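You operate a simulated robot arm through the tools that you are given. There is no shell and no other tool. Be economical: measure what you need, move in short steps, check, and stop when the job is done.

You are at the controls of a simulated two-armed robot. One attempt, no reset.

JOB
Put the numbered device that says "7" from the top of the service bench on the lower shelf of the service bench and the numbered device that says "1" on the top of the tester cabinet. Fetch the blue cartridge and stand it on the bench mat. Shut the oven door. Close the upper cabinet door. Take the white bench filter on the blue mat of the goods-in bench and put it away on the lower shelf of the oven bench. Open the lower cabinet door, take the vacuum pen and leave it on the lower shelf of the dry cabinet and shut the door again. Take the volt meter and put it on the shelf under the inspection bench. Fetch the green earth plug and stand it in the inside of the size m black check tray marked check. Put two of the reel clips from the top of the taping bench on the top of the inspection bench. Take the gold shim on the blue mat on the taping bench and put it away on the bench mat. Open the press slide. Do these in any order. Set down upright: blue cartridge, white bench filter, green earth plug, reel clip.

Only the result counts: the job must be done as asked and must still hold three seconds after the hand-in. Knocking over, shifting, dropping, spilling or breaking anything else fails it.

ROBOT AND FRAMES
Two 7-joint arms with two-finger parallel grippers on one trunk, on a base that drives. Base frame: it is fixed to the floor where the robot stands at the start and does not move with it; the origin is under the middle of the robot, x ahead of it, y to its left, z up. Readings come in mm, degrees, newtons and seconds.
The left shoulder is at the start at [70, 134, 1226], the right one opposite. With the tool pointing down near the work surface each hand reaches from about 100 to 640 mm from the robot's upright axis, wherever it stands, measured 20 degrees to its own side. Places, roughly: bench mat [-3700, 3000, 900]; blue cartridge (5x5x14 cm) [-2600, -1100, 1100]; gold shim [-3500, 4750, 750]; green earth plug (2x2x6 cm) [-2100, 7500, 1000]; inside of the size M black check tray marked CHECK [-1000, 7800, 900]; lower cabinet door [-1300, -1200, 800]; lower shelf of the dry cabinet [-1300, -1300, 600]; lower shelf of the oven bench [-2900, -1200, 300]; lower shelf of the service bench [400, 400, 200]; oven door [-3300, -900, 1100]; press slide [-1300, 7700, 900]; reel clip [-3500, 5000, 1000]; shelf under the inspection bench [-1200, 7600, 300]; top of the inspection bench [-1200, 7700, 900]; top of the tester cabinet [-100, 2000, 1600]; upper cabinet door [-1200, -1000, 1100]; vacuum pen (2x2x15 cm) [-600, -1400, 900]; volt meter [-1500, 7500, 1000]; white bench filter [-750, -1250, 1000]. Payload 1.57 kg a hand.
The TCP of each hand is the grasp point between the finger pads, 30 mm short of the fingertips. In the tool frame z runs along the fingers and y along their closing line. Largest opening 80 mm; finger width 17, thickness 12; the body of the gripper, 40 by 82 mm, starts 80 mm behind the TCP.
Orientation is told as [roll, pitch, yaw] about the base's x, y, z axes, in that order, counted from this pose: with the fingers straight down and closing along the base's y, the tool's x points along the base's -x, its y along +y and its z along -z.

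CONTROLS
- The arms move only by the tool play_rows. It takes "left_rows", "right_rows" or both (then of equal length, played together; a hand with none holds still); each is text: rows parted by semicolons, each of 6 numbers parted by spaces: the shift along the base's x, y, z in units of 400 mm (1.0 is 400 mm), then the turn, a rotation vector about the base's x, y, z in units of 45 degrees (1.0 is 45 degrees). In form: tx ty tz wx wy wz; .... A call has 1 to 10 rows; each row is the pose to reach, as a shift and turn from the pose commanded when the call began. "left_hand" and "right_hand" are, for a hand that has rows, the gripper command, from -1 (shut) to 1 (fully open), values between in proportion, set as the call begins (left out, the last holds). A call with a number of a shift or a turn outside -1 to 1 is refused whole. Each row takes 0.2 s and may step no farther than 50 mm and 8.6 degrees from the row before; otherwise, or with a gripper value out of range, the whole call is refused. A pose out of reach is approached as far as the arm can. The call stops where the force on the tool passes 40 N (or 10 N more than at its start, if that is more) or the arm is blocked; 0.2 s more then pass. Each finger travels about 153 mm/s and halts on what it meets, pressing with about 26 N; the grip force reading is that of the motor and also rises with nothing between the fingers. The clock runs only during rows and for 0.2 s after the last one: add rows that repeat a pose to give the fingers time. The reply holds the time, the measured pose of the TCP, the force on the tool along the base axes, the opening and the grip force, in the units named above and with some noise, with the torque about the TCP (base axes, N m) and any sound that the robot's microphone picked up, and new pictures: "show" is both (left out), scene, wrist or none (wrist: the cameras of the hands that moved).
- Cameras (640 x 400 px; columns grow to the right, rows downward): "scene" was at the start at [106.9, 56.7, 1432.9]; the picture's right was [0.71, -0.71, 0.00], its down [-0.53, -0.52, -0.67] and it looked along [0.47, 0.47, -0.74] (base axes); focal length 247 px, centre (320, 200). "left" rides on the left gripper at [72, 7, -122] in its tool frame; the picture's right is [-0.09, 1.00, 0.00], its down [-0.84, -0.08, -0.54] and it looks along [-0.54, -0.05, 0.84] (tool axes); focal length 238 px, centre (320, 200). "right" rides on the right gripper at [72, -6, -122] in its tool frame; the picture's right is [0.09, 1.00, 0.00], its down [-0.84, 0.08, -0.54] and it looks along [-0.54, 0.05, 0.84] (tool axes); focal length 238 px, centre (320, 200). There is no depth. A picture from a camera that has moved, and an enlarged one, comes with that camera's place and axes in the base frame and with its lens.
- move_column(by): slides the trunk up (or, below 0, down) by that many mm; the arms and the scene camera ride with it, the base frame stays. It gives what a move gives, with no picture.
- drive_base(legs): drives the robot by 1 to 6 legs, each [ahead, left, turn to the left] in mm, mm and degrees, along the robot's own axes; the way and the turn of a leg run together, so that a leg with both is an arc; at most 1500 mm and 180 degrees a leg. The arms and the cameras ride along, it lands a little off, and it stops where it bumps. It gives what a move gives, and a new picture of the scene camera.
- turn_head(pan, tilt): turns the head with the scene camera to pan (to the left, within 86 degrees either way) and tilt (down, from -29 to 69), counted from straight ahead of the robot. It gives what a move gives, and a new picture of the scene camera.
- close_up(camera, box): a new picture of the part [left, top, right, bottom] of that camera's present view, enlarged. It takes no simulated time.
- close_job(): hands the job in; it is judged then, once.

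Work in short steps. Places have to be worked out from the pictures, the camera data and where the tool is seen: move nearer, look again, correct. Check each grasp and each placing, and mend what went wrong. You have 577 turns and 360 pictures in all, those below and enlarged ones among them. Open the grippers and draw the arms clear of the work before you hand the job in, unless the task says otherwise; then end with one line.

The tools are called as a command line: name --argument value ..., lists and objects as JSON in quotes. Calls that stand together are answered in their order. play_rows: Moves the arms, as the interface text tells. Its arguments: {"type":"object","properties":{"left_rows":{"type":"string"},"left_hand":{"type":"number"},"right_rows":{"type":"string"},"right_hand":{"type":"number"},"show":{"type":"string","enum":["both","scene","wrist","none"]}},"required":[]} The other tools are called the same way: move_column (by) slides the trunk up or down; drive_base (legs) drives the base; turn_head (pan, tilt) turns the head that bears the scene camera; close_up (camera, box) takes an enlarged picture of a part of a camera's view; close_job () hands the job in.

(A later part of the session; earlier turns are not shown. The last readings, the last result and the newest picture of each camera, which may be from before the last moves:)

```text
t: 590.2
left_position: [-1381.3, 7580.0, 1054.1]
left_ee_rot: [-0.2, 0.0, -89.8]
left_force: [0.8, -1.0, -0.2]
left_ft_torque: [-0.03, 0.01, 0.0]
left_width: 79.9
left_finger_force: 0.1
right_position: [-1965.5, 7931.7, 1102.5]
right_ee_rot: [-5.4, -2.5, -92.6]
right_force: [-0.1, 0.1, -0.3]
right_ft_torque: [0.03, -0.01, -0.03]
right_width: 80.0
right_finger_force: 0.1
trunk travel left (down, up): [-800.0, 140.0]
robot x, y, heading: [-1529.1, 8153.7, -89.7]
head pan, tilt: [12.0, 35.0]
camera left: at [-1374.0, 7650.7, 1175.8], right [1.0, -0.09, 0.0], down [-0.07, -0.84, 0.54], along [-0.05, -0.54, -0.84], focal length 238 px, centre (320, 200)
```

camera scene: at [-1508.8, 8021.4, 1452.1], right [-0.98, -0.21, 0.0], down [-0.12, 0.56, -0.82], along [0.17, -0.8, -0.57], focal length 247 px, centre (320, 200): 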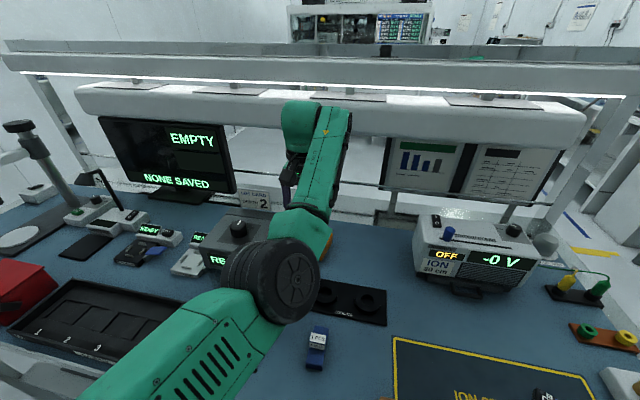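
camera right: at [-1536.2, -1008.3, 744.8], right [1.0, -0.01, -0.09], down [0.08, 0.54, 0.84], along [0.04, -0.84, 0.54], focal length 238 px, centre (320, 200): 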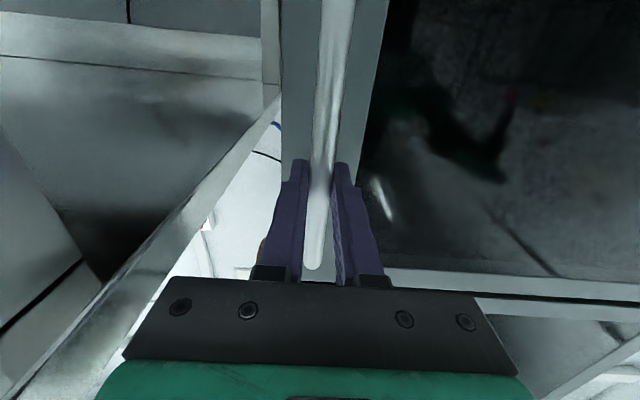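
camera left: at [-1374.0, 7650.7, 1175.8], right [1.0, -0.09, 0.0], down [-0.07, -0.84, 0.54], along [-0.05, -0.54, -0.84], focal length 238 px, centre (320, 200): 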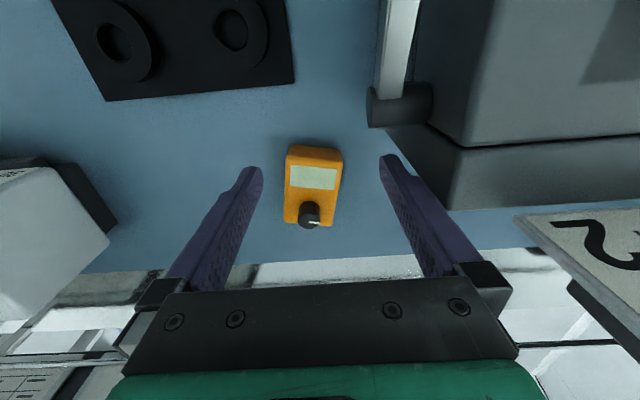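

The meter lies flat, centre ≈[-1395,7515], about 57 mm wide. I move 15 mm with the base and the rest with the arm, then descend.

drive_base --legs '[[16, 0, 0]]'

play_rows --left_rows "-0.015 -0.04 -0.08 0 0 -0.06;-0.03 -0.08 -0.16 0 0 -0.12;-0.035 -0.09 -0.22 0 0 -0.12;-0.035 -0.09 -0.22 0 0 -0.12" --show "wrist"

```text
t: 591.0
left_position: [-1379.9, 7567.0, 1056.3]
left_ee_rot: [-0.2, -0.4, -89.9]
left_force: [-0.4, 0.8, 0.6]
left_ft_torque: [-0.05, 0.0, -0.03]
left_width: 80.0
left_finger_force: 0.0
right_position: [-1966.2, 7919.1, 1103.7]
right_ee_rot: [-5.4, -2.8, -92.7]
right_force: [-0.7, 0.5, -0.4]
right_ft_torque: [-0.01, 0.0, -0.02]
right_width: 80.2
right_finger_force: 0.1
trunk travel left (down, up): [-800.0, 140.0]
robot x, y, heading: [-1527.6, 8139.2, -89.9]
head pan, tilt: [12.0, 35.0]
camera scene: at [-1508.0, 8008.6, 1452.4], right [-0.98, -0.21, 0.0], down [-0.12, 0.56, -0.82], along [0.17, -0.8, -0.57], focal length 247 px, centre (320, 200)
```

scene: 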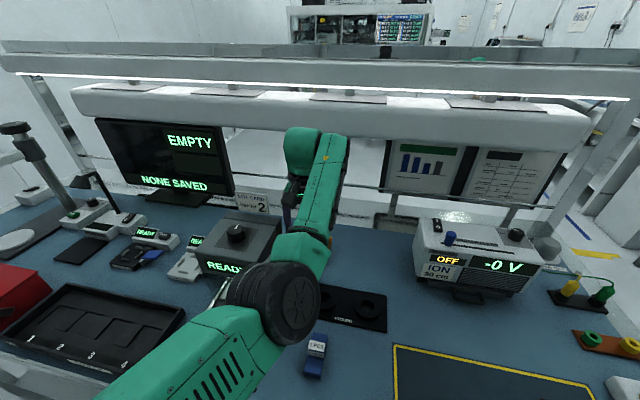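

```text
t: 592.0
left_position: [-1395.4, 7528.3, 967.1]
left_ee_rot: [-0.1, -0.2, -95.1]
left_force: [0.7, 0.2, -0.3]
left_ft_torque: [-0.05, -0.02, 0.01]
left_width: 80.2
left_finger_force: 0.0
right_position: [-1967.5, 7916.1, 1102.1]
right_ee_rot: [-5.3, -2.5, -92.6]
right_force: [-0.1, -0.7, 0.6]
right_ft_torque: [-0.02, -0.01, -0.01]
right_width: 79.9
right_finger_force: 0.0
trunk travel left (down, up): [-800.0, 140.0]
robot x, y, heading: [-1528.6, 8138.4, -90.2]
head pan, tilt: [12.0, 35.0]
camera left: at [-1382.3, 7598.9, 1089.3], right [0.98, -0.18, 0.0], down [-0.15, -0.82, 0.55], along [-0.1, -0.54, -0.84], focal length 238 px, centre (320, 200)
```

left: 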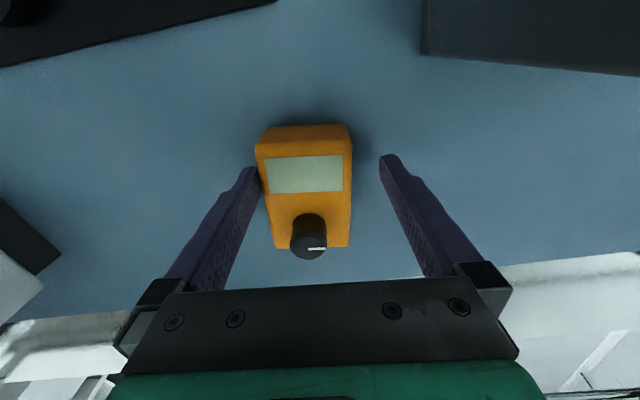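

The meter is ≈9 mm to the left of the hand's centre; I correct and look again before descending.

play_rows --left_rows "-0.022 0.004 0 0 0 0;-0.022 0.004 0 0 0 0" --show "wrist"

```text
t: 592.5
left_position: [-1403.9, 7530.8, 966.8]
left_ee_rot: [-0.2, -0.2, -95.2]
left_force: [-0.9, -0.3, -0.3]
left_ft_torque: [0.02, 0.01, 0.0]
left_width: 80.1
left_finger_force: 0.1
right_position: [-1966.4, 7916.4, 1102.5]
right_ee_rot: [-5.4, -2.5, -92.6]
right_force: [-0.3, 0.4, 1.4]
right_ft_torque: [0.02, -0.02, -0.02]
right_width: 79.8
right_finger_force: 0.1
trunk travel left (down, up): [-800.0, 140.0]
robot x, y, heading: [-1524.5, 8139.6, -90.1]
head pan, tilt: [12.0, 35.0]
camera left: at [-1390.3, 7601.0, 1088.9], right [0.98, -0.18, 0.0], down [-0.15, -0.83, 0.54], along [-0.1, -0.53, -0.84], focal length 238 px, centre (320, 200)
```

left: 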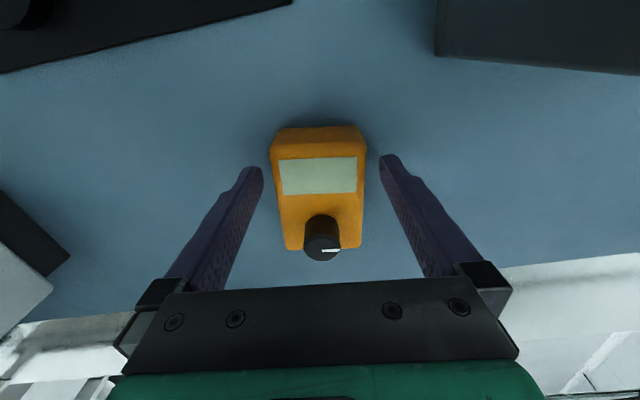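

Centred; top ≈952. Descend 28 mm and grip.

play_rows --left_rows "0 0 -0.03 0 0 0;0 0 -0.07 0 0 0;0 0 -0.07 0 0 0" --show "none"

play_rows --left_rows "0 0 0 0 0 0;0 0 0 0 0 0;0 0 0 0 0 0" --left_hand -1 --show "wrist"

```text
t: 593.3
left_position: [-1403.3, 7528.7, 949.7]
left_ee_rot: [0.1, -1.8, -95.4]
left_force: [-0.3, 5.7, 15.4]
left_ft_torque: [0.34, 0.12, -0.2]
left_width: 79.6
left_finger_force: 0.0
right_position: [-1966.4, 7921.3, 1105.1]
right_ee_rot: [-5.4, -2.8, -92.5]
right_force: [0.6, 0.2, 0.2]
right_ft_torque: [0.01, -0.02, 0.0]
right_width: 79.7
right_finger_force: 0.1
trunk travel left (down, up): [-800.0, 140.0]
robot x, y, heading: [-1524.5, 8136.5, -89.8]
head pan, tilt: [12.0, 35.0]
stopped in row 3 (left hand): the force on the tool passed its limit (the readings are from after the stop); the commanded pose is now the measured one
```

```text
t: 594.1
left_position: [-1403.9, 7529.4, 950.2]
left_ee_rot: [0.1, -1.8, -95.3]
left_force: [-1.9, -1.3, 29.5]
left_ft_torque: [0.03, 0.64, -0.37]
left_width: 58.1
left_finger_force: 26.4
right_position: [-1966.6, 7921.4, 1104.5]
right_ee_rot: [-5.3, -2.8, -92.6]
right_force: [0.1, -0.1, 0.6]
right_ft_torque: [0.02, 0.02, 0.0]
right_width: 80.1
right_finger_force: 0.1
trunk travel left (down, up): [-800.0, 140.0]
robot x, y, heading: [-1523.1, 8141.8, -90.1]
head pan, tilt: [12.0, 35.0]
camera left: at [-1390.7, 7602.3, 1069.8], right [0.98, -0.18, 0.0], down [-0.15, -0.81, 0.57], along [-0.1, -0.56, -0.82], focal length 238 px, centre (320, 200)
```

left: 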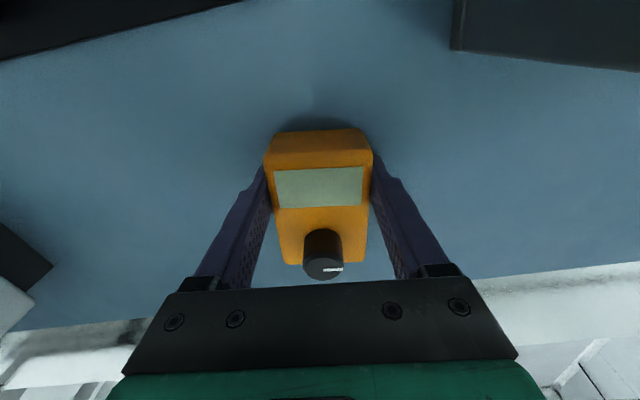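

Gripped at 58 mm. I lift and check.

play_rows --left_rows "0 0.01 0.04 0 0 0;0 0.03 0.12 0.04 0 0;0 0.05 0.22 0.04 0 0;0 0.07 0.32 0.04 0 0" --show "wrist"

```text
t: 595.1
left_position: [-1403.7, 7536.5, 993.0]
left_ee_rot: [-0.2, 0.7, -95.3]
left_force: [-0.3, 0.0, -1.8]
left_ft_torque: [0.07, 0.0, 0.0]
left_width: 58.1
left_finger_force: 26.1
left hand out of reach, approached as far as the arm can: row 3, 4
right_position: [-1966.6, 7915.0, 1103.0]
right_ee_rot: [-5.5, -2.5, -92.7]
right_force: [0.6, 0.2, 0.2]
right_ft_torque: [0.02, 0.02, 0.02]
right_width: 80.1
right_finger_force: 0.1
trunk travel left (down, up): [-800.0, 140.0]
robot x, y, heading: [-1527.8, 8137.6, -89.9]
head pan, tilt: [12.0, 35.0]
camera left: at [-1389.8, 7605.1, 1116.1], right [0.98, -0.18, 0.0], down [-0.15, -0.83, 0.53], along [-0.1, -0.52, -0.85], focal length 238 px, centre (320, 200)
```

left: 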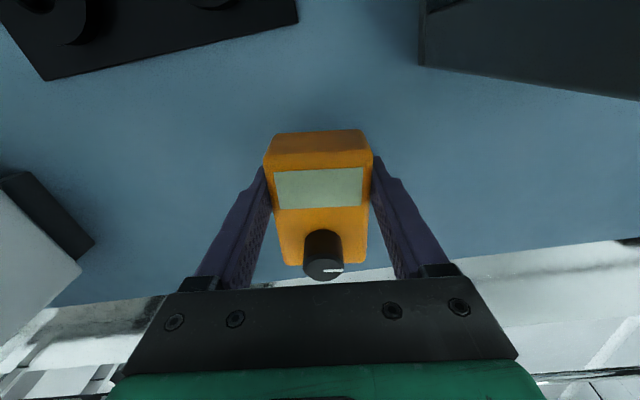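

Lifted. I raise the trunk 110 to clear the clip, back off, and look at the lower shelf.

move_column --by 110

drive_base --legs '[[-700, 0, 0]]'

move_column --by -400

move_column --by -270

turn_head --pan 0 --tilt 20

```text
t: 596.5
left_position: [-1403.6, 7537.7, 1104.0]
left_ee_rot: [-0.2, 0.7, -95.3]
left_force: [-1.2, 0.2, -1.7]
left_ft_torque: [0.04, 0.0, 0.01]
left_width: 58.0
left_finger_force: 26.1
right_position: [-1966.5, 7916.8, 1212.9]
right_ee_rot: [-5.4, -2.5, -92.6]
right_force: [0.9, 0.7, 0.1]
right_ft_torque: [0.01, 0.01, 0.04]
right_width: 80.0
right_finger_force: 0.1
trunk travel left (down, up): [-910.0, 30.0]
robot x, y, heading: [-1525.4, 8136.8, -90.1]
head pan, tilt: [12.0, 35.0]
```

```text
t: 600.4
left_position: [-1403.5, 8227.5, 1103.9]
left_ee_rot: [-0.2, 0.7, -95.3]
left_force: [-0.3, -0.7, -1.6]
left_ft_torque: [0.02, 0.01, -0.01]
left_width: 57.7
left_finger_force: 26.3
right_position: [-1967.8, 8607.0, 1212.5]
right_ee_rot: [-5.4, -2.5, -92.6]
right_force: [-0.1, -0.2, 0.5]
right_ft_torque: [0.01, 0.01, -0.02]
right_width: 80.1
right_finger_force: 0.0
trunk travel left (down, up): [-910.0, 30.0]
robot x, y, heading: [-1528.6, 8830.6, -89.9]
head pan, tilt: [12.0, 35.0]
camera scene: at [-1509.4, 8694.0, 1561.7], right [-0.98, -0.21, 0.0], down [-0.12, 0.56, -0.82], along [0.17, -0.8, -0.57], focal length 247 px, centre (320, 200)
```

scene: 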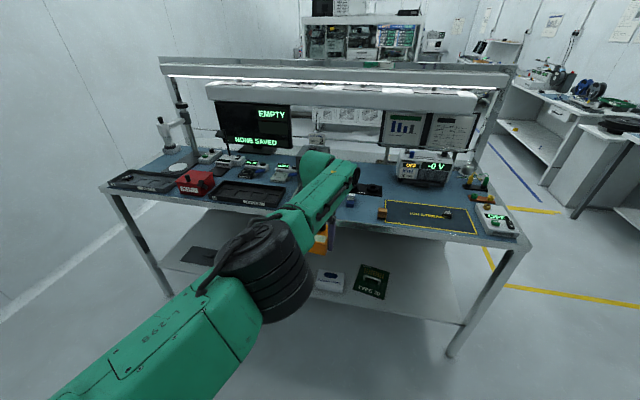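

```text
t: 604.2
left_position: [-1404.9, 8229.6, 703.7]
left_ee_rot: [-0.2, 0.5, -95.3]
left_force: [-0.1, -0.9, -2.6]
left_ft_torque: [0.0, -0.04, -0.01]
left_width: 57.6
left_finger_force: 25.8
right_position: [-1967.9, 8609.4, 813.4]
right_ee_rot: [-5.3, -2.4, -92.5]
right_force: [-0.4, -0.3, -1.0]
right_ft_torque: [0.0, 0.02, 0.0]
right_width: 79.9
right_finger_force: 0.0
trunk travel left (down, up): [-510.0, 430.0]
robot x, y, heading: [-1531.5, 8835.1, -90.0]
head pan, tilt: [12.0, 35.0]
```

```text
t: 606.9
left_position: [-1405.6, 8230.4, 434.1]
left_ee_rot: [-0.1, 0.6, -95.3]
left_force: [-0.2, 1.3, -1.5]
left_ft_torque: [0.01, -0.01, -0.01]
left_width: 57.6
left_finger_force: 26.2
right_position: [-1967.5, 8608.3, 543.0]
right_ee_rot: [-5.5, -2.5, -92.6]
right_force: [0.0, -0.3, 0.4]
right_ft_torque: [0.0, 0.0, -0.02]
right_width: 79.9
right_finger_force: 0.0
trunk travel left (down, up): [-240.0, 700.0]
robot x, y, heading: [-1527.7, 8828.3, -89.8]
head pan, tilt: [12.0, 35.0]
```

```text
t: 607.7
left_position: [-1405.6, 8229.7, 434.4]
left_ee_rot: [-0.2, 0.6, -95.4]
left_force: [0.0, 0.3, -1.3]
left_ft_torque: [0.01, 0.0, 0.02]
left_width: 57.6
left_finger_force: 25.7
right_position: [-1966.3, 8609.2, 542.9]
right_ee_rot: [-5.3, -2.5, -92.6]
right_force: [-0.1, -0.5, 0.2]
right_ft_torque: [0.02, -0.01, -0.01]
right_width: 80.1
right_finger_force: 0.0
trunk travel left (down, up): [-240.0, 700.0]
robot x, y, heading: [-1528.1, 8830.1, -90.0]
head pan, tilt: [0.0, 20.0]
camera scene: at [-1527.7, 8688.9, 915.6], right [-1.0, 0.0, 0.0], down [0.0, 0.34, -0.94], along [0.0, -0.94, -0.34], focal length 247 px, centre (320, 200)
```

scene: 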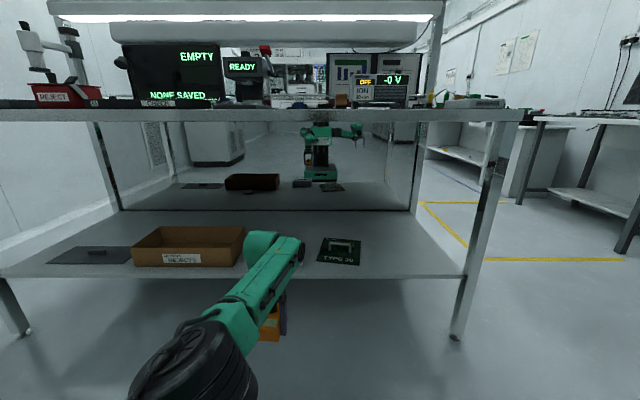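

The shelf (z≈310) is free at its west part around x≈-1880. I shift right and drive in.

drive_base --legs '[[0, -475, 0], [430, 0, 0]]'

play_rows --left_rows "0 0 0 0 0 0" --show "wrist"

```text
t: 612.8
left_position: [-1885.4, 7792.7, 433.1]
left_ee_rot: [-0.1, 0.6, -95.7]
left_force: [1.1, 0.5, -2.0]
left_ft_torque: [0.04, 0.02, -0.02]
left_width: 57.9
left_finger_force: 26.0
right_position: [-2445.3, 8176.3, 543.4]
right_ee_rot: [-5.4, -2.5, -93.0]
right_force: [-0.3, 0.2, -0.7]
right_ft_torque: [0.02, 0.05, -0.02]
right_width: 80.0
right_finger_force: 0.1
trunk travel left (down, up): [-240.0, 700.0]
robot x, y, heading: [-2006.5, 8396.4, -90.5]
head pan, tilt: [0.0, 20.0]
camera scene: at [-2004.7, 8253.6, 915.6], right [-1.0, 0.01, 0.0], down [0.0, 0.34, -0.94], along [-0.01, -0.94, -0.34], focal length 247 px, centre (320, 200)
```

scene: 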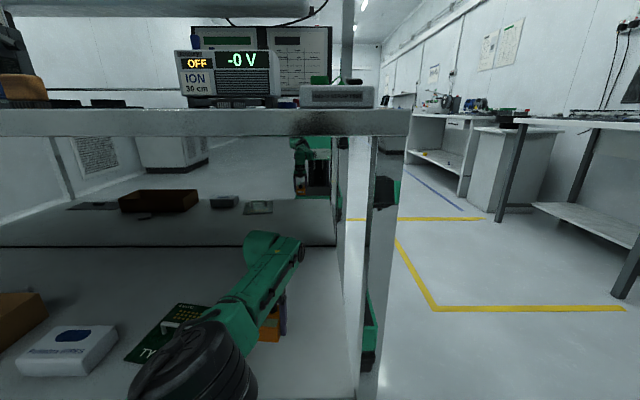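

```text
t: 613.2
left_position: [-1886.0, 7793.0, 433.7]
left_ee_rot: [-0.1, 0.7, -95.7]
left_force: [1.2, -0.3, -1.1]
left_ft_torque: [0.04, 0.02, 0.02]
left_width: 57.6
left_finger_force: 25.8
right_position: [-2445.2, 8177.4, 544.4]
right_ee_rot: [-5.4, -2.5, -93.0]
right_force: [0.2, -0.1, 0.6]
right_ft_torque: [0.02, 0.01, -0.02]
right_width: 79.7
right_finger_force: 0.0
trunk travel left (down, up): [-240.0, 700.0]
robot x, y, heading: [-2005.7, 8398.1, -90.3]
head pan, tilt: [0.0, 20.0]
camera left: at [-1871.4, 7862.2, 556.4], right [0.98, -0.19, 0.0], down [-0.16, -0.83, 0.53], along [-0.11, -0.52, -0.85], focal length 238 px, centre (320, 200)
```

left: 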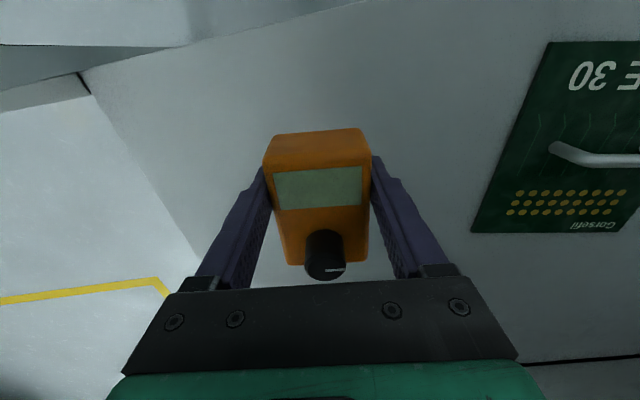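

Clear shelf below. I lower to contact.

move_column --by -50

play_rows --left_rows "0 0 -0.015 0 0 0;0 0 -0.03 0 0 0;0 0 -0.045 0 0 0;0 0 -0.06 0 0 0;0 0 -0.075 0 0 0;0 0 -0.09 0 0 0;0 0 -0.105 0 0 0;0 0 -0.12 0 0 0;0 0 -0.135 0 0 0;0 0 -0.15 0 0 0" --show "wrist"

```text
t: 614.1
left_position: [-1885.6, 7793.7, 384.4]
left_ee_rot: [-0.3, 0.7, -95.6]
left_force: [-0.4, -0.1, -1.9]
left_ft_torque: [0.03, -0.05, 0.01]
left_width: 57.6
left_finger_force: 26.1
right_position: [-2446.0, 8177.2, 491.5]
right_ee_rot: [-5.4, -2.5, -92.9]
right_force: [0.4, 0.4, 0.5]
right_ft_torque: [0.0, 0.01, 0.02]
right_width: 80.1
right_finger_force: 0.1
trunk travel left (down, up): [-190.0, 750.0]
robot x, y, heading: [-2005.5, 8397.4, -90.4]
head pan, tilt: [0.0, 20.0]
```

```text
t: 615.8
left_position: [-1887.0, 7791.3, 349.6]
left_ee_rot: [0.0, -0.2, -96.0]
left_force: [2.0, 5.7, 23.6]
left_ft_torque: [0.42, 0.51, -0.23]
left_width: 57.8
left_finger_force: 26.2
right_position: [-2444.7, 8179.0, 493.5]
right_ee_rot: [-5.3, -2.8, -93.0]
right_force: [-0.1, 0.3, -0.6]
right_ft_torque: [-0.04, 0.0, -0.05]
right_width: 80.0
right_finger_force: 0.0
trunk travel left (down, up): [-190.0, 750.0]
robot x, y, heading: [-2005.0, 8396.7, -90.8]
head pan, tilt: [0.0, 20.0]
stopped in row 8 (left hand): the force on the tool passed its limit (the readings are from after the stop); the commanded pose is now the measured one
camera left: at [-1872.3, 7862.1, 471.6], right [0.98, -0.19, 0.0], down [-0.16, -0.82, 0.55], along [-0.11, -0.54, -0.84], focal length 238 px, centre (320, 200)
```

left: 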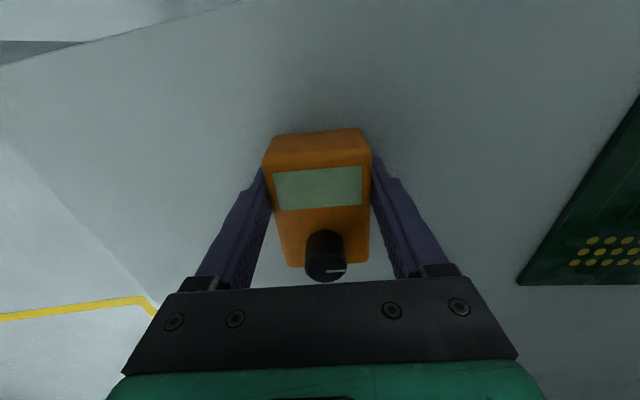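

On the shelf. I ease up, release, lift and back out.

play_rows --left_rows "0 0 0.008 0 0 0;0 0 0.008 0 0 0" --show "none"

play_rows --left_rows "0 0 0 0 0 0;0 0 0 0 0 0;0 0 0 0 0 0;0 0 0.05 0 0 0;0 0 0.15 0 0 0;0 0 0.25 0 0 0" --left_hand 1 --show "wrist"

```text
t: 616.4
left_position: [-1885.0, 7792.1, 351.1]
left_ee_rot: [0.0, -0.1, -95.9]
left_force: [-1.9, 1.6, 17.2]
left_ft_torque: [0.08, -0.19, -0.35]
left_width: 57.5
left_finger_force: 27.0
right_position: [-2444.8, 8177.7, 493.7]
right_ee_rot: [-5.4, -2.8, -92.9]
right_force: [0.7, -0.1, 0.0]
right_ft_torque: [0.05, 0.02, -0.02]
right_width: 79.9
right_finger_force: 0.1
trunk travel left (down, up): [-190.0, 750.0]
robot x, y, heading: [-2007.0, 8396.9, -90.4]
head pan, tilt: [0.0, 20.0]
```

```text
t: 617.8
left_position: [-1884.9, 7792.3, 447.9]
left_ee_rot: [-0.1, 0.4, -95.9]
left_force: [0.0, 0.7, 0.1]
left_ft_torque: [-0.01, -0.01, 0.0]
left_width: 80.3
left_finger_force: 0.0
right_position: [-2445.3, 8177.7, 492.8]
right_ee_rot: [-5.4, -2.5, -93.1]
right_force: [0.1, -0.5, 0.2]
right_ft_torque: [-0.03, 0.0, -0.03]
right_width: 80.1
right_finger_force: 0.1
trunk travel left (down, up): [-190.0, 750.0]
robot x, y, heading: [-2000.8, 8395.6, -90.3]
head pan, tilt: [0.0, 20.0]
camera left: at [-1870.9, 7861.8, 570.1], right [0.98, -0.19, 0.0], down [-0.16, -0.83, 0.54], along [-0.1, -0.53, -0.84], focal length 238 px, centre (320, 200)
```

left: 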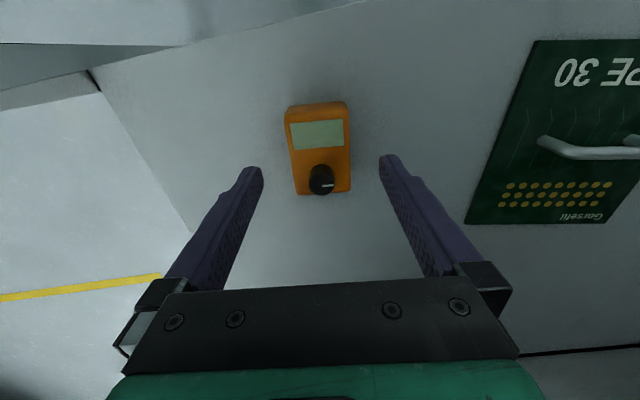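

Volt meter done. I back out, raise the trunk and go to the press to look at its slide.

drive_base --legs '[[-350, 0, 0]]'

move_column --by 400

move_column --by 260

drive_base --legs '[[0, 620, 0], [250, 0, 0]]'

play_rows --left_rows "0 0 0 0 0 0.06;0 0 0 0 0 0.12" --show "wrist"

```text
t: 620.1
left_position: [-1881.5, 8151.1, 448.7]
left_ee_rot: [-0.1, 0.2, -95.7]
left_force: [1.1, 0.0, 0.4]
left_ft_torque: [0.0, -0.01, -0.05]
left_width: 80.2
left_finger_force: 0.0
right_position: [-2444.4, 8536.4, 493.5]
right_ee_rot: [-5.4, -2.6, -92.9]
right_force: [0.0, -0.3, 0.8]
right_ft_torque: [-0.01, 0.0, 0.03]
right_width: 80.0
right_finger_force: 0.0
trunk travel left (down, up): [-190.0, 750.0]
robot x, y, heading: [-2007.8, 8755.8, -89.9]
head pan, tilt: [0.0, 20.0]
camera scene: at [-2002.8, 8613.7, 865.8], right [-1.0, 0.0, 0.0], down [0.0, 0.34, -0.94], along [0.0, -0.94, -0.34], focal length 247 px, centre (320, 200)
```

scene: 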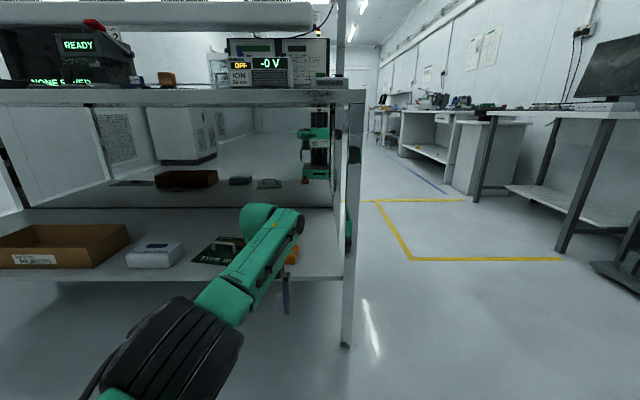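

```text
t: 624.0
left_position: [-1883.1, 8151.6, 848.2]
left_ee_rot: [0.0, 0.2, -95.7]
left_force: [0.0, -0.1, -0.1]
left_ft_torque: [-0.03, 0.0, -0.02]
left_width: 80.3
left_finger_force: 0.1
right_position: [-2444.6, 8535.2, 893.3]
right_ee_rot: [-5.4, -2.5, -92.9]
right_force: [-1.1, 0.1, 1.3]
right_ft_torque: [0.01, -0.01, 0.0]
right_width: 80.0
right_finger_force: 0.0
trunk travel left (down, up): [-590.0, 350.0]
robot x, y, heading: [-2000.6, 8761.4, -90.2]
head pan, tilt: [0.0, 20.0]
```

```text
t: 626.6
left_position: [-1882.4, 8151.3, 1107.4]
left_ee_rot: [-0.1, 0.3, -95.8]
left_force: [0.8, -0.2, -0.2]
left_ft_torque: [0.02, -0.02, 0.0]
left_width: 80.4
left_finger_force: 0.0
right_position: [-2442.7, 8535.8, 1153.0]
right_ee_rot: [-5.4, -2.5, -92.9]
right_force: [0.5, 0.0, -0.6]
right_ft_torque: [0.02, 0.02, -0.01]
right_width: 79.9
right_finger_force: 0.0
trunk travel left (down, up): [-850.0, 90.0]
robot x, y, heading: [-2001.9, 8755.9, -90.1]
head pan, tilt: [0.0, 20.0]
```

```text
t: 631.5
left_position: [-1283.4, 7894.1, 1109.9]
left_ee_rot: [0.0, 0.1, -96.8]
left_force: [-0.5, -0.2, 0.0]
left_ft_torque: [0.03, -0.02, -0.03]
left_width: 79.7
left_finger_force: 0.1
right_position: [-1834.0, 8289.0, 1154.1]
right_ee_rot: [-5.5, -2.8, -94.0]
right_force: [0.2, -1.2, 0.5]
right_ft_torque: [0.0, 0.0, 0.03]
right_width: 79.9
right_finger_force: 0.2
trunk travel left (down, up): [-850.0, 90.0]
robot x, y, heading: [-1391.1, 8496.6, -91.3]
head pan, tilt: [0.0, 20.0]
camera scene: at [-1393.4, 8359.4, 1526.0], right [-1.0, 0.02, 0.0], down [0.01, 0.34, -0.94], along [-0.02, -0.94, -0.34], focal length 247 px, centre (320, 200)
```

scene: 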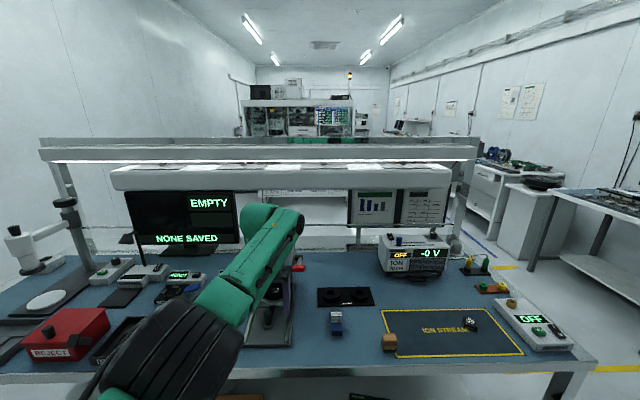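

```text
t: 632.1
left_position: [-1281.6, 7893.3, 1109.0]
left_ee_rot: [-0.1, 0.2, -91.4]
left_force: [0.5, 0.4, -0.4]
left_ft_torque: [-0.01, 0.0, 0.0]
left_width: 79.8
left_finger_force: 0.1
right_position: [-1835.3, 8288.7, 1152.4]
right_ee_rot: [-5.3, -2.6, -94.0]
right_force: [0.4, 0.1, 0.4]
right_ft_torque: [0.02, -0.03, 0.0]
right_width: 79.9
right_finger_force: 0.1
trunk travel left (down, up): [-850.0, 90.0]
robot x, y, heading: [-1388.5, 8500.3, -91.5]
head pan, tilt: [0.0, 20.0]
camera left: at [-1273.6, 7963.7, 1231.0], right [0.99, -0.12, 0.0], down [-0.1, -0.84, 0.54], along [-0.06, -0.54, -0.84], focal length 238 px, centre (320, 200)
```

left: 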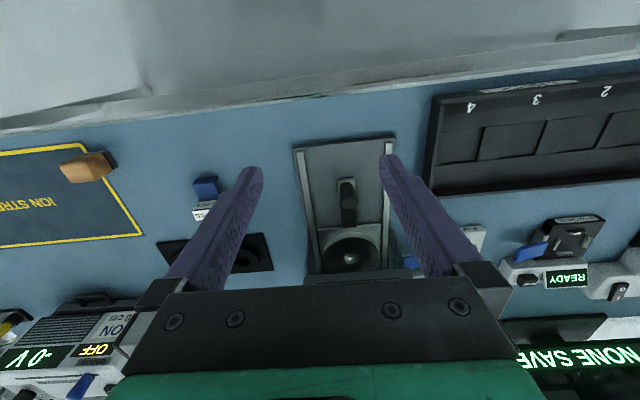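

close_up --camera "left" --box '[270, 120, 430, 290]'

close_up --camera "scene" --box '[220, 230, 340, 360]'

```text
2.35 times, centred on (350, 205) of left
camera zoom: at [-1273.6, 7963.7, 1231.0], right [0.99, -0.12, 0.0], down [-0.1, -0.84, 0.54], along [-0.06, -0.54, -0.84], focal length 561 px, centre (249, 188)
```

zoom: 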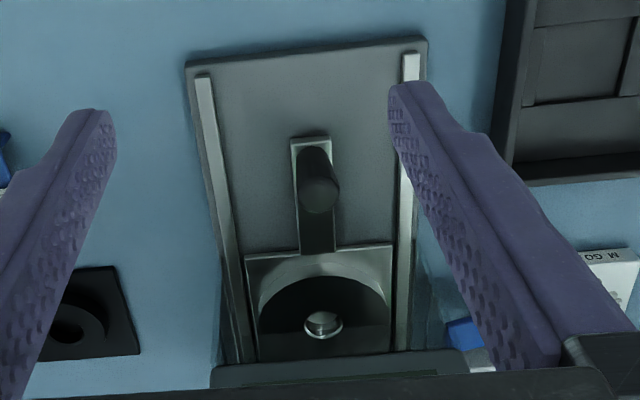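

```text
3.08 times, centred on (280, 295) of scene
camera zoom: at [-1393.6, 8357.8, 1525.9], right [-1.0, 0.02, 0.0], down [0.01, 0.34, -0.94], along [-0.02, -0.94, -0.34], focal length 761 px, centre (443, -92)
```

zoom: 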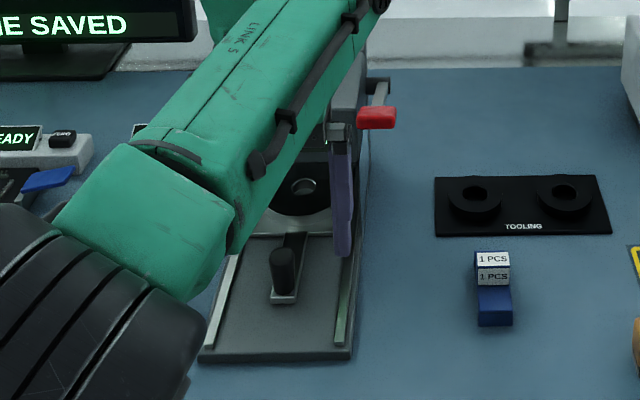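

The slide has a vertical black knob at ≈[-1249,7782], z 915–967. I position the hand over it.

drive_base --legs '[[108, 18, 1.4]]'

play_rows --left_rows "0 0 -0.1 0 0 0;0 0 -0.2 0 0 0;0 0 -0.2 0 0 0" --left_hand 0.6 --show "wrist"

```text
t: 633.3
left_position: [-1251.5, 7788.2, 1109.9]
left_ee_rot: [-0.1, 0.1, -90.1]
left_force: [-0.5, 0.0, 0.1]
left_ft_torque: [0.0, -0.01, 0.02]
left_width: 79.9
left_finger_force: 0.0
right_position: [-1814.4, 8170.8, 1154.3]
right_ee_rot: [-5.3, -2.8, -92.8]
right_force: [0.2, 0.3, -0.5]
right_ft_torque: [-0.04, 0.0, -0.02]
right_width: 80.2
right_finger_force: 0.1
trunk travel left (down, up): [-850.0, 90.0]
robot x, y, heading: [-1374.5, 8388.4, -90.1]
head pan, tilt: [0.0, 20.0]
camera scene: at [-1374.6, 8250.8, 1526.1], right [-1.0, 0.0, 0.0], down [0.0, 0.34, -0.94], along [0.0, -0.94, -0.34], focal length 247 px, centre (320, 200)
```

scene: 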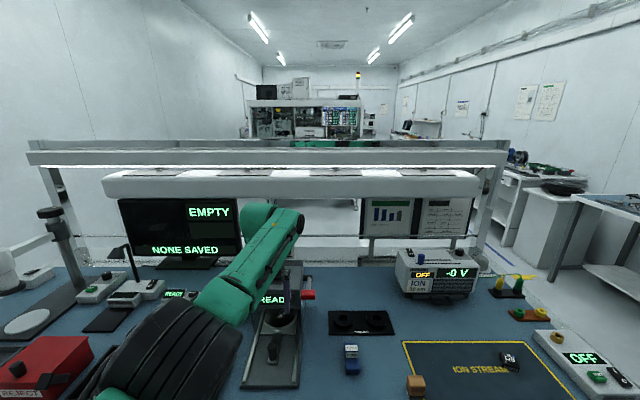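

```text
t: 634.1
left_position: [-1253.9, 7783.8, 1027.2]
left_ee_rot: [0.0, 0.2, -90.1]
left_force: [-0.1, -0.9, -0.7]
left_ft_torque: [-0.02, 0.03, 0.01]
left_width: 63.8
left_finger_force: 0.1
right_position: [-1812.6, 8166.9, 1152.8]
right_ee_rot: [-5.4, -2.5, -92.7]
right_force: [0.2, -0.7, 0.1]
right_ft_torque: [0.01, -0.01, -0.01]
right_width: 80.0
right_finger_force: 0.1
trunk travel left (down, up): [-850.0, 90.0]
robot x, y, heading: [-1376.7, 8389.5, -90.1]
head pan, tilt: [0.0, 20.0]
camera left: at [-1245.9, 7855.3, 1149.8], right [1.0, -0.09, 0.0], down [-0.08, -0.84, 0.54], along [-0.05, -0.54, -0.84], focal length 238 px, centre (320, 200)
```

left: 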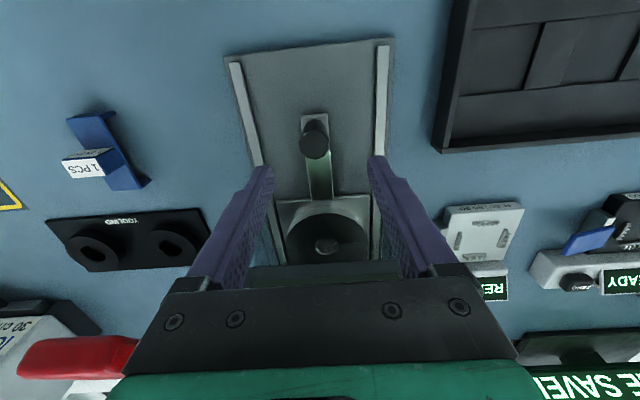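

Aligned. I descend and grip the knob.

play_rows --left_rows "0 0.01 -0.08 0 0 0;0 0.014 -0.15 0 0 0;0 0.014 -0.185 0 0 0;0 0.014 -0.185 0 0 0" --show "none"

play_rows --left_rows "0 0 0 0 0 0;0 0 0 0 0 0;0 0 0 0 0 0" --left_hand -1 --show "wrist"

```text
t: 635.1
left_position: [-1251.8, 7792.9, 961.4]
left_ee_rot: [0.0, -0.7, -90.2]
left_force: [4.3, -9.2, 36.5]
left_ft_torque: [-0.02, 0.18, -0.23]
left_width: 63.1
left_finger_force: 0.0
right_position: [-1813.9, 8172.2, 1154.7]
right_ee_rot: [-5.4, -2.8, -92.6]
right_force: [-0.3, -0.4, 0.3]
right_ft_torque: [-0.04, 0.01, -0.03]
right_width: 79.9
right_finger_force: 0.2
trunk travel left (down, up): [-850.0, 90.0]
robot x, y, heading: [-1377.4, 8395.4, -90.0]
head pan, tilt: [0.0, 20.0]
```

```text
t: 635.9
left_position: [-1256.7, 7795.8, 961.3]
left_ee_rot: [0.0, -0.5, -90.2]
left_force: [-4.9, -1.1, 38.4]
left_ft_torque: [-0.33, -0.3, -0.05]
left_width: 23.7
left_finger_force: 36.0
right_position: [-1818.1, 8175.8, 1153.4]
right_ee_rot: [-5.3, -2.9, -92.7]
right_force: [-0.1, 0.1, -0.3]
right_ft_torque: [0.03, -0.01, 0.0]
right_width: 80.1
right_finger_force: 0.1
trunk travel left (down, up): [-850.0, 90.0]
robot x, y, heading: [-1376.6, 8386.5, -90.2]
head pan, tilt: [0.0, 20.0]
camera left: at [-1249.3, 7868.3, 1083.3], right [1.0, -0.1, 0.0], down [-0.08, -0.83, 0.55], along [-0.05, -0.55, -0.84], focal length 238 px, centre (320, 200)
```

left: 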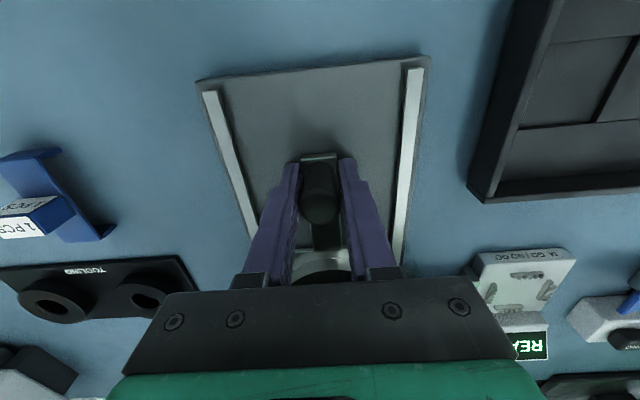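

Knob gripped (23.7 mm) though the tips press on the base; I relieve 6 mm and pull by driving back.

play_rows --left_rows "0 0 0.015 0 0 0;0 0 0.02 0 0 0" --show "none"

drive_base --legs '[[-60, 0, 0]]'

```text
t: 636.5
left_position: [-1256.7, 7796.2, 962.0]
left_ee_rot: [-0.1, 0.6, -90.1]
left_force: [-12.6, 7.2, 3.2]
left_ft_torque: [-0.88, -0.91, 0.35]
left_width: 23.7
left_finger_force: 36.0
right_position: [-1817.5, 8170.1, 1152.4]
right_ee_rot: [-5.2, -2.6, -92.8]
right_force: [-0.1, 0.5, 0.0]
right_ft_torque: [-0.01, -0.03, -0.02]
right_width: 80.3
right_finger_force: 0.0
trunk travel left (down, up): [-850.0, 90.0]
robot x, y, heading: [-1371.0, 8389.3, -90.3]
head pan, tilt: [0.0, 20.0]
```

```text
t: 637.5
left_position: [-1255.8, 7847.7, 961.1]
left_ee_rot: [0.1, 0.3, -90.2]
left_force: [-14.9, -2.1, -1.8]
left_ft_torque: [-0.26, 0.47, 0.04]
left_width: 23.7
left_finger_force: 35.7
right_position: [-1817.9, 8224.9, 1150.9]
right_ee_rot: [-5.3, -2.3, -92.7]
right_force: [0.3, 0.7, 0.2]
right_ft_torque: [0.03, 0.01, -0.02]
right_width: 79.8
right_finger_force: 0.0
trunk travel left (down, up): [-850.0, 90.0]
robot x, y, heading: [-1376.5, 8450.6, -89.9]
head pan, tilt: [0.0, 20.0]
camera scene: at [-1379.1, 8303.4, 1525.7], right [-1.0, 0.0, 0.0], down [0.0, 0.34, -0.94], along [0.0, -0.94, -0.34], focal length 247 px, centre (320, 200)
```

scene: 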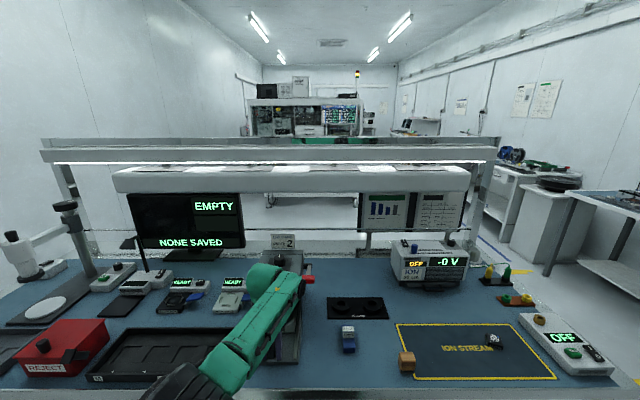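

Moved 52 mm with the knob in grip; I look with the wrist camera and keep pulling.

drive_base --legs '[[-50, 0, 0]]'

play_rows --left_rows "0 0 0 0 0 0" --show "wrist"

```text
t: 638.4
left_position: [-1256.7, 7899.8, 964.7]
left_ee_rot: [-0.1, -0.1, -90.3]
left_force: [-9.1, -1.6, 9.5]
left_ft_torque: [0.58, -0.53, 0.23]
left_width: 23.9
left_finger_force: 35.5
right_position: [-1817.0, 8277.8, 1151.9]
right_ee_rot: [-5.3, -2.5, -92.8]
right_force: [0.0, -0.2, 0.2]
right_ft_torque: [-0.04, 0.0, 0.02]
right_width: 79.9
right_finger_force: 0.1
trunk travel left (down, up): [-850.0, 90.0]
robot x, y, heading: [-1374.2, 8498.5, -90.1]
head pan, tilt: [0.0, 20.0]
camera scene: at [-1377.8, 8356.5, 1526.1], right [-1.0, 0.0, 0.0], down [0.0, 0.34, -0.94], along [0.0, -0.94, -0.34], focal length 247 px, centre (320, 200)
```

scene: 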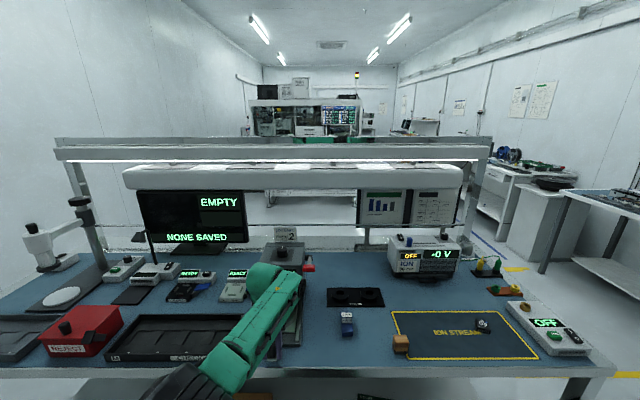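

```text
t: 638.8
left_position: [-1256.0, 7898.3, 966.3]
left_ee_rot: [-0.3, 0.0, -90.3]
left_force: [-4.2, 0.6, 3.4]
left_ft_torque: [0.82, -0.61, 0.21]
left_width: 23.9
left_finger_force: 36.6
right_position: [-1816.8, 8276.5, 1152.1]
right_ee_rot: [-5.3, -2.6, -92.6]
right_force: [0.4, 0.4, 0.7]
right_ft_torque: [0.01, 0.02, 0.01]
right_width: 80.0
right_finger_force: 0.0
trunk travel left (down, up): [-850.0, 90.0]
robot x, y, heading: [-1374.8, 8502.6, -90.0]
head pan, tilt: [0.0, 20.0]
camera left: at [-1248.8, 7971.0, 1087.1], right [1.0, -0.1, 0.0], down [-0.08, -0.84, 0.54], along [-0.06, -0.54, -0.84], focal length 238 px, centre (320, 200)
```

left: 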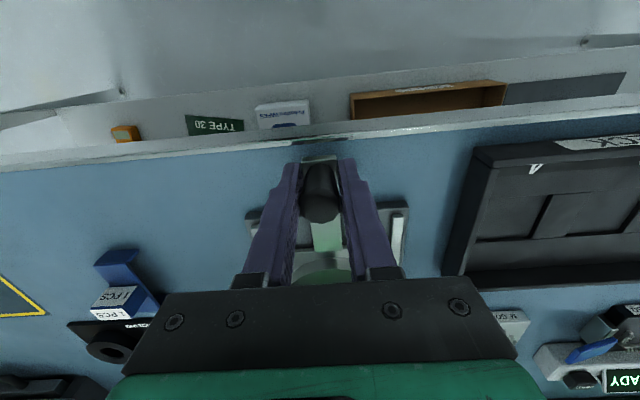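

The slide has come out ≈100 mm. I pull gently on to find its stop.

drive_base --legs '[[-30, 0, 0]]'

```text
t: 639.6
left_position: [-1252.3, 7930.6, 964.0]
left_ee_rot: [-0.2, 0.2, -90.2]
left_force: [0.2, 1.2, 0.7]
left_ft_torque: [0.0, 0.01, -0.01]
left_width: 0.0
left_finger_force: 21.5
right_position: [-1813.2, 8305.3, 1153.1]
right_ee_rot: [-5.5, -2.5, -92.7]
right_force: [-0.5, -0.7, -0.2]
right_ft_torque: [0.01, 0.01, -0.01]
right_width: 79.8
right_finger_force: 0.0
trunk travel left (down, up): [-850.0, 90.0]
robot x, y, heading: [-1374.8, 8531.5, -90.1]
head pan, tilt: [0.0, 20.0]
camera scene: at [-1373.2, 8385.3, 1525.6], right [-1.0, 0.0, 0.0], down [0.0, 0.34, -0.94], along [0.0, -0.94, -0.34], focal length 247 px, centre (320, 200)
```

scene: 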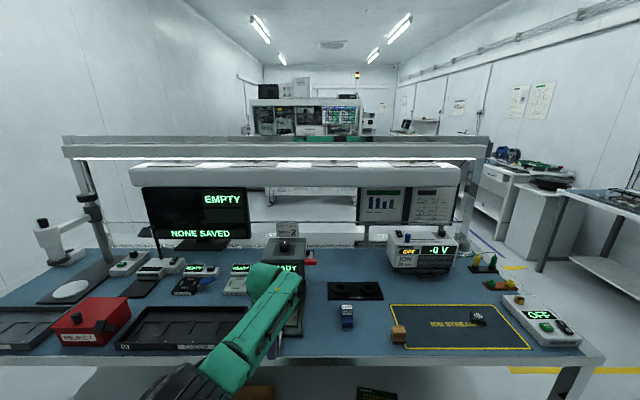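

The fingers slipped off at the stop. I lift clear and check the slide.

play_rows --left_rows "0 0.05 0.1 0 0 0;0 0.05 0.2 0 0 0;0 0.05 0.32 0 0 0" --show "wrist"

```text
t: 640.4
left_position: [-1255.2, 7951.8, 1091.3]
left_ee_rot: [-0.2, 0.1, -90.3]
left_force: [-0.4, -0.3, 0.4]
left_ft_torque: [0.01, 0.01, 0.03]
left_width: 0.0
left_finger_force: 21.0
right_position: [-1814.9, 8305.6, 1152.2]
right_ee_rot: [-5.3, -2.6, -92.6]
right_force: [0.2, 0.3, 0.2]
right_ft_torque: [0.01, -0.02, 0.0]
right_width: 80.0
right_finger_force: 0.0
trunk travel left (down, up): [-850.0, 90.0]
robot x, y, heading: [-1373.1, 8525.3, -90.1]
head pan, tilt: [0.0, 20.0]
camera left: at [-1247.6, 8022.3, 1213.2], right [1.0, -0.1, 0.0], down [-0.08, -0.84, 0.54], along [-0.05, -0.54, -0.84], focal length 238 px, centre (320, 200)
```

left: 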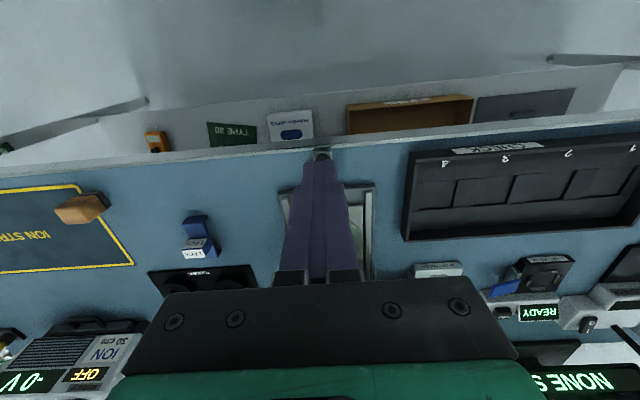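

The slide is fully out. Next the green earth plug: I go round to the bench's west end, facing east.

drive_base --legs '[[-150, 0, 0], [0, -1450, 0], [0, -80, 90], [0, -1290, 0]]'

turn_head --pan 10 --tilt 30

```text
t: 658.3
left_position: [-2297.0, 7456.7, 1090.4]
left_ee_rot: [-0.3, 0.2, -0.7]
left_force: [-0.3, -1.0, -0.5]
left_ft_torque: [0.02, 0.03, 0.01]
left_width: 0.0
left_finger_force: 21.3
right_position: [-2658.0, 6900.7, 1153.7]
right_ee_rot: [-5.4, -2.5, -3.2]
right_force: [0.0, -0.3, 0.8]
right_ft_torque: [-0.03, -0.02, 0.0]
right_width: 79.9
right_finger_force: 0.1
trunk travel left (down, up): [-850.0, 90.0]
robot x, y, heading: [-2874.4, 7344.7, -0.3]
head pan, tilt: [0.0, 20.0]
camera scene: at [-2731.7, 7341.4, 1525.7], right [-0.01, -1.0, 0.0], down [-0.34, 0.0, -0.94], along [0.94, -0.01, -0.34], focal length 247 px, centre (320, 200)
```

scene: 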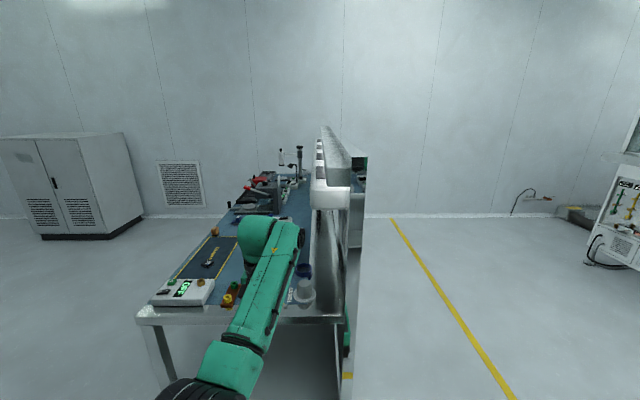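

```text
t: 659.1
left_position: [-2296.6, 7456.0, 1092.3]
left_ee_rot: [-0.1, 0.1, -0.8]
left_force: [-0.6, 0.7, 0.0]
left_ft_torque: [-0.03, -0.02, -0.03]
left_width: 0.0
left_finger_force: 21.4
right_position: [-2656.8, 6900.6, 1152.9]
right_ee_rot: [-5.4, -2.5, -3.4]
right_force: [-0.1, -0.4, 0.0]
right_ft_torque: [0.04, 0.0, 0.0]
right_width: 80.1
right_finger_force: 0.0
trunk travel left (down, up): [-850.0, 90.0]
robot x, y, heading: [-2872.3, 7342.0, -0.5]
head pan, tilt: [10.0, 30.0]
camera scene: at [-2735.6, 7356.3, 1509.7], right [0.16, -0.99, 0.0], down [-0.49, -0.08, -0.87], along [0.85, 0.14, -0.5], focal length 247 px, centre (320, 200)
```

scene: 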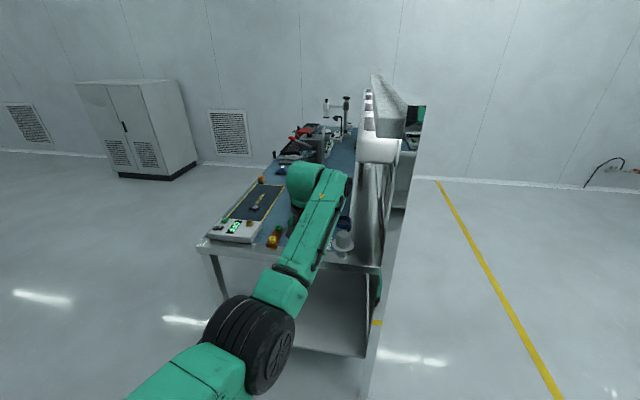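

play_rows --left_rows "0 0 0 0 0 0;0 0 0 0 0 0" --left_hand 1 --show "wrist"

```text
t: 659.7
left_position: [-2296.1, 7456.1, 1091.5]
left_ee_rot: [-0.1, 0.1, -0.7]
left_force: [0.8, -0.4, 0.4]
left_ft_torque: [0.0, 0.01, -0.01]
left_width: 79.9
left_finger_force: 0.2
right_position: [-2657.5, 6900.2, 1153.1]
right_ee_rot: [-5.4, -2.6, -3.2]
right_force: [-0.5, -0.3, 0.4]
right_ft_torque: [0.0, 0.0, 0.01]
right_width: 79.9
right_finger_force: 0.0
trunk travel left (down, up): [-850.0, 90.0]
robot x, y, heading: [-2874.6, 7343.3, -0.5]
head pan, tilt: [10.0, 30.0]
camera left: at [-2368.7, 7463.7, 1212.9], right [0.1, 0.99, 0.0], down [0.84, -0.09, 0.54], along [0.54, -0.06, -0.84], focal length 238 px, centre (320, 200)
```

left: 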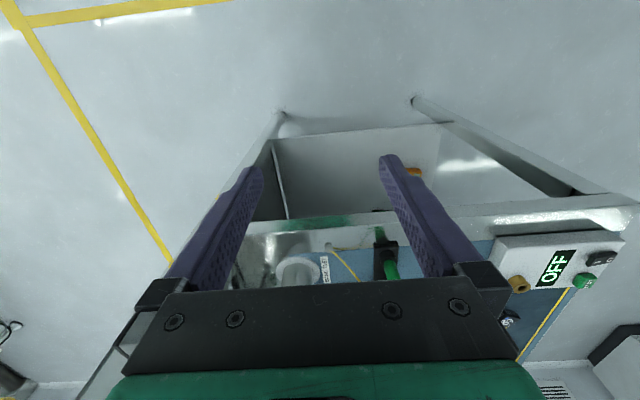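

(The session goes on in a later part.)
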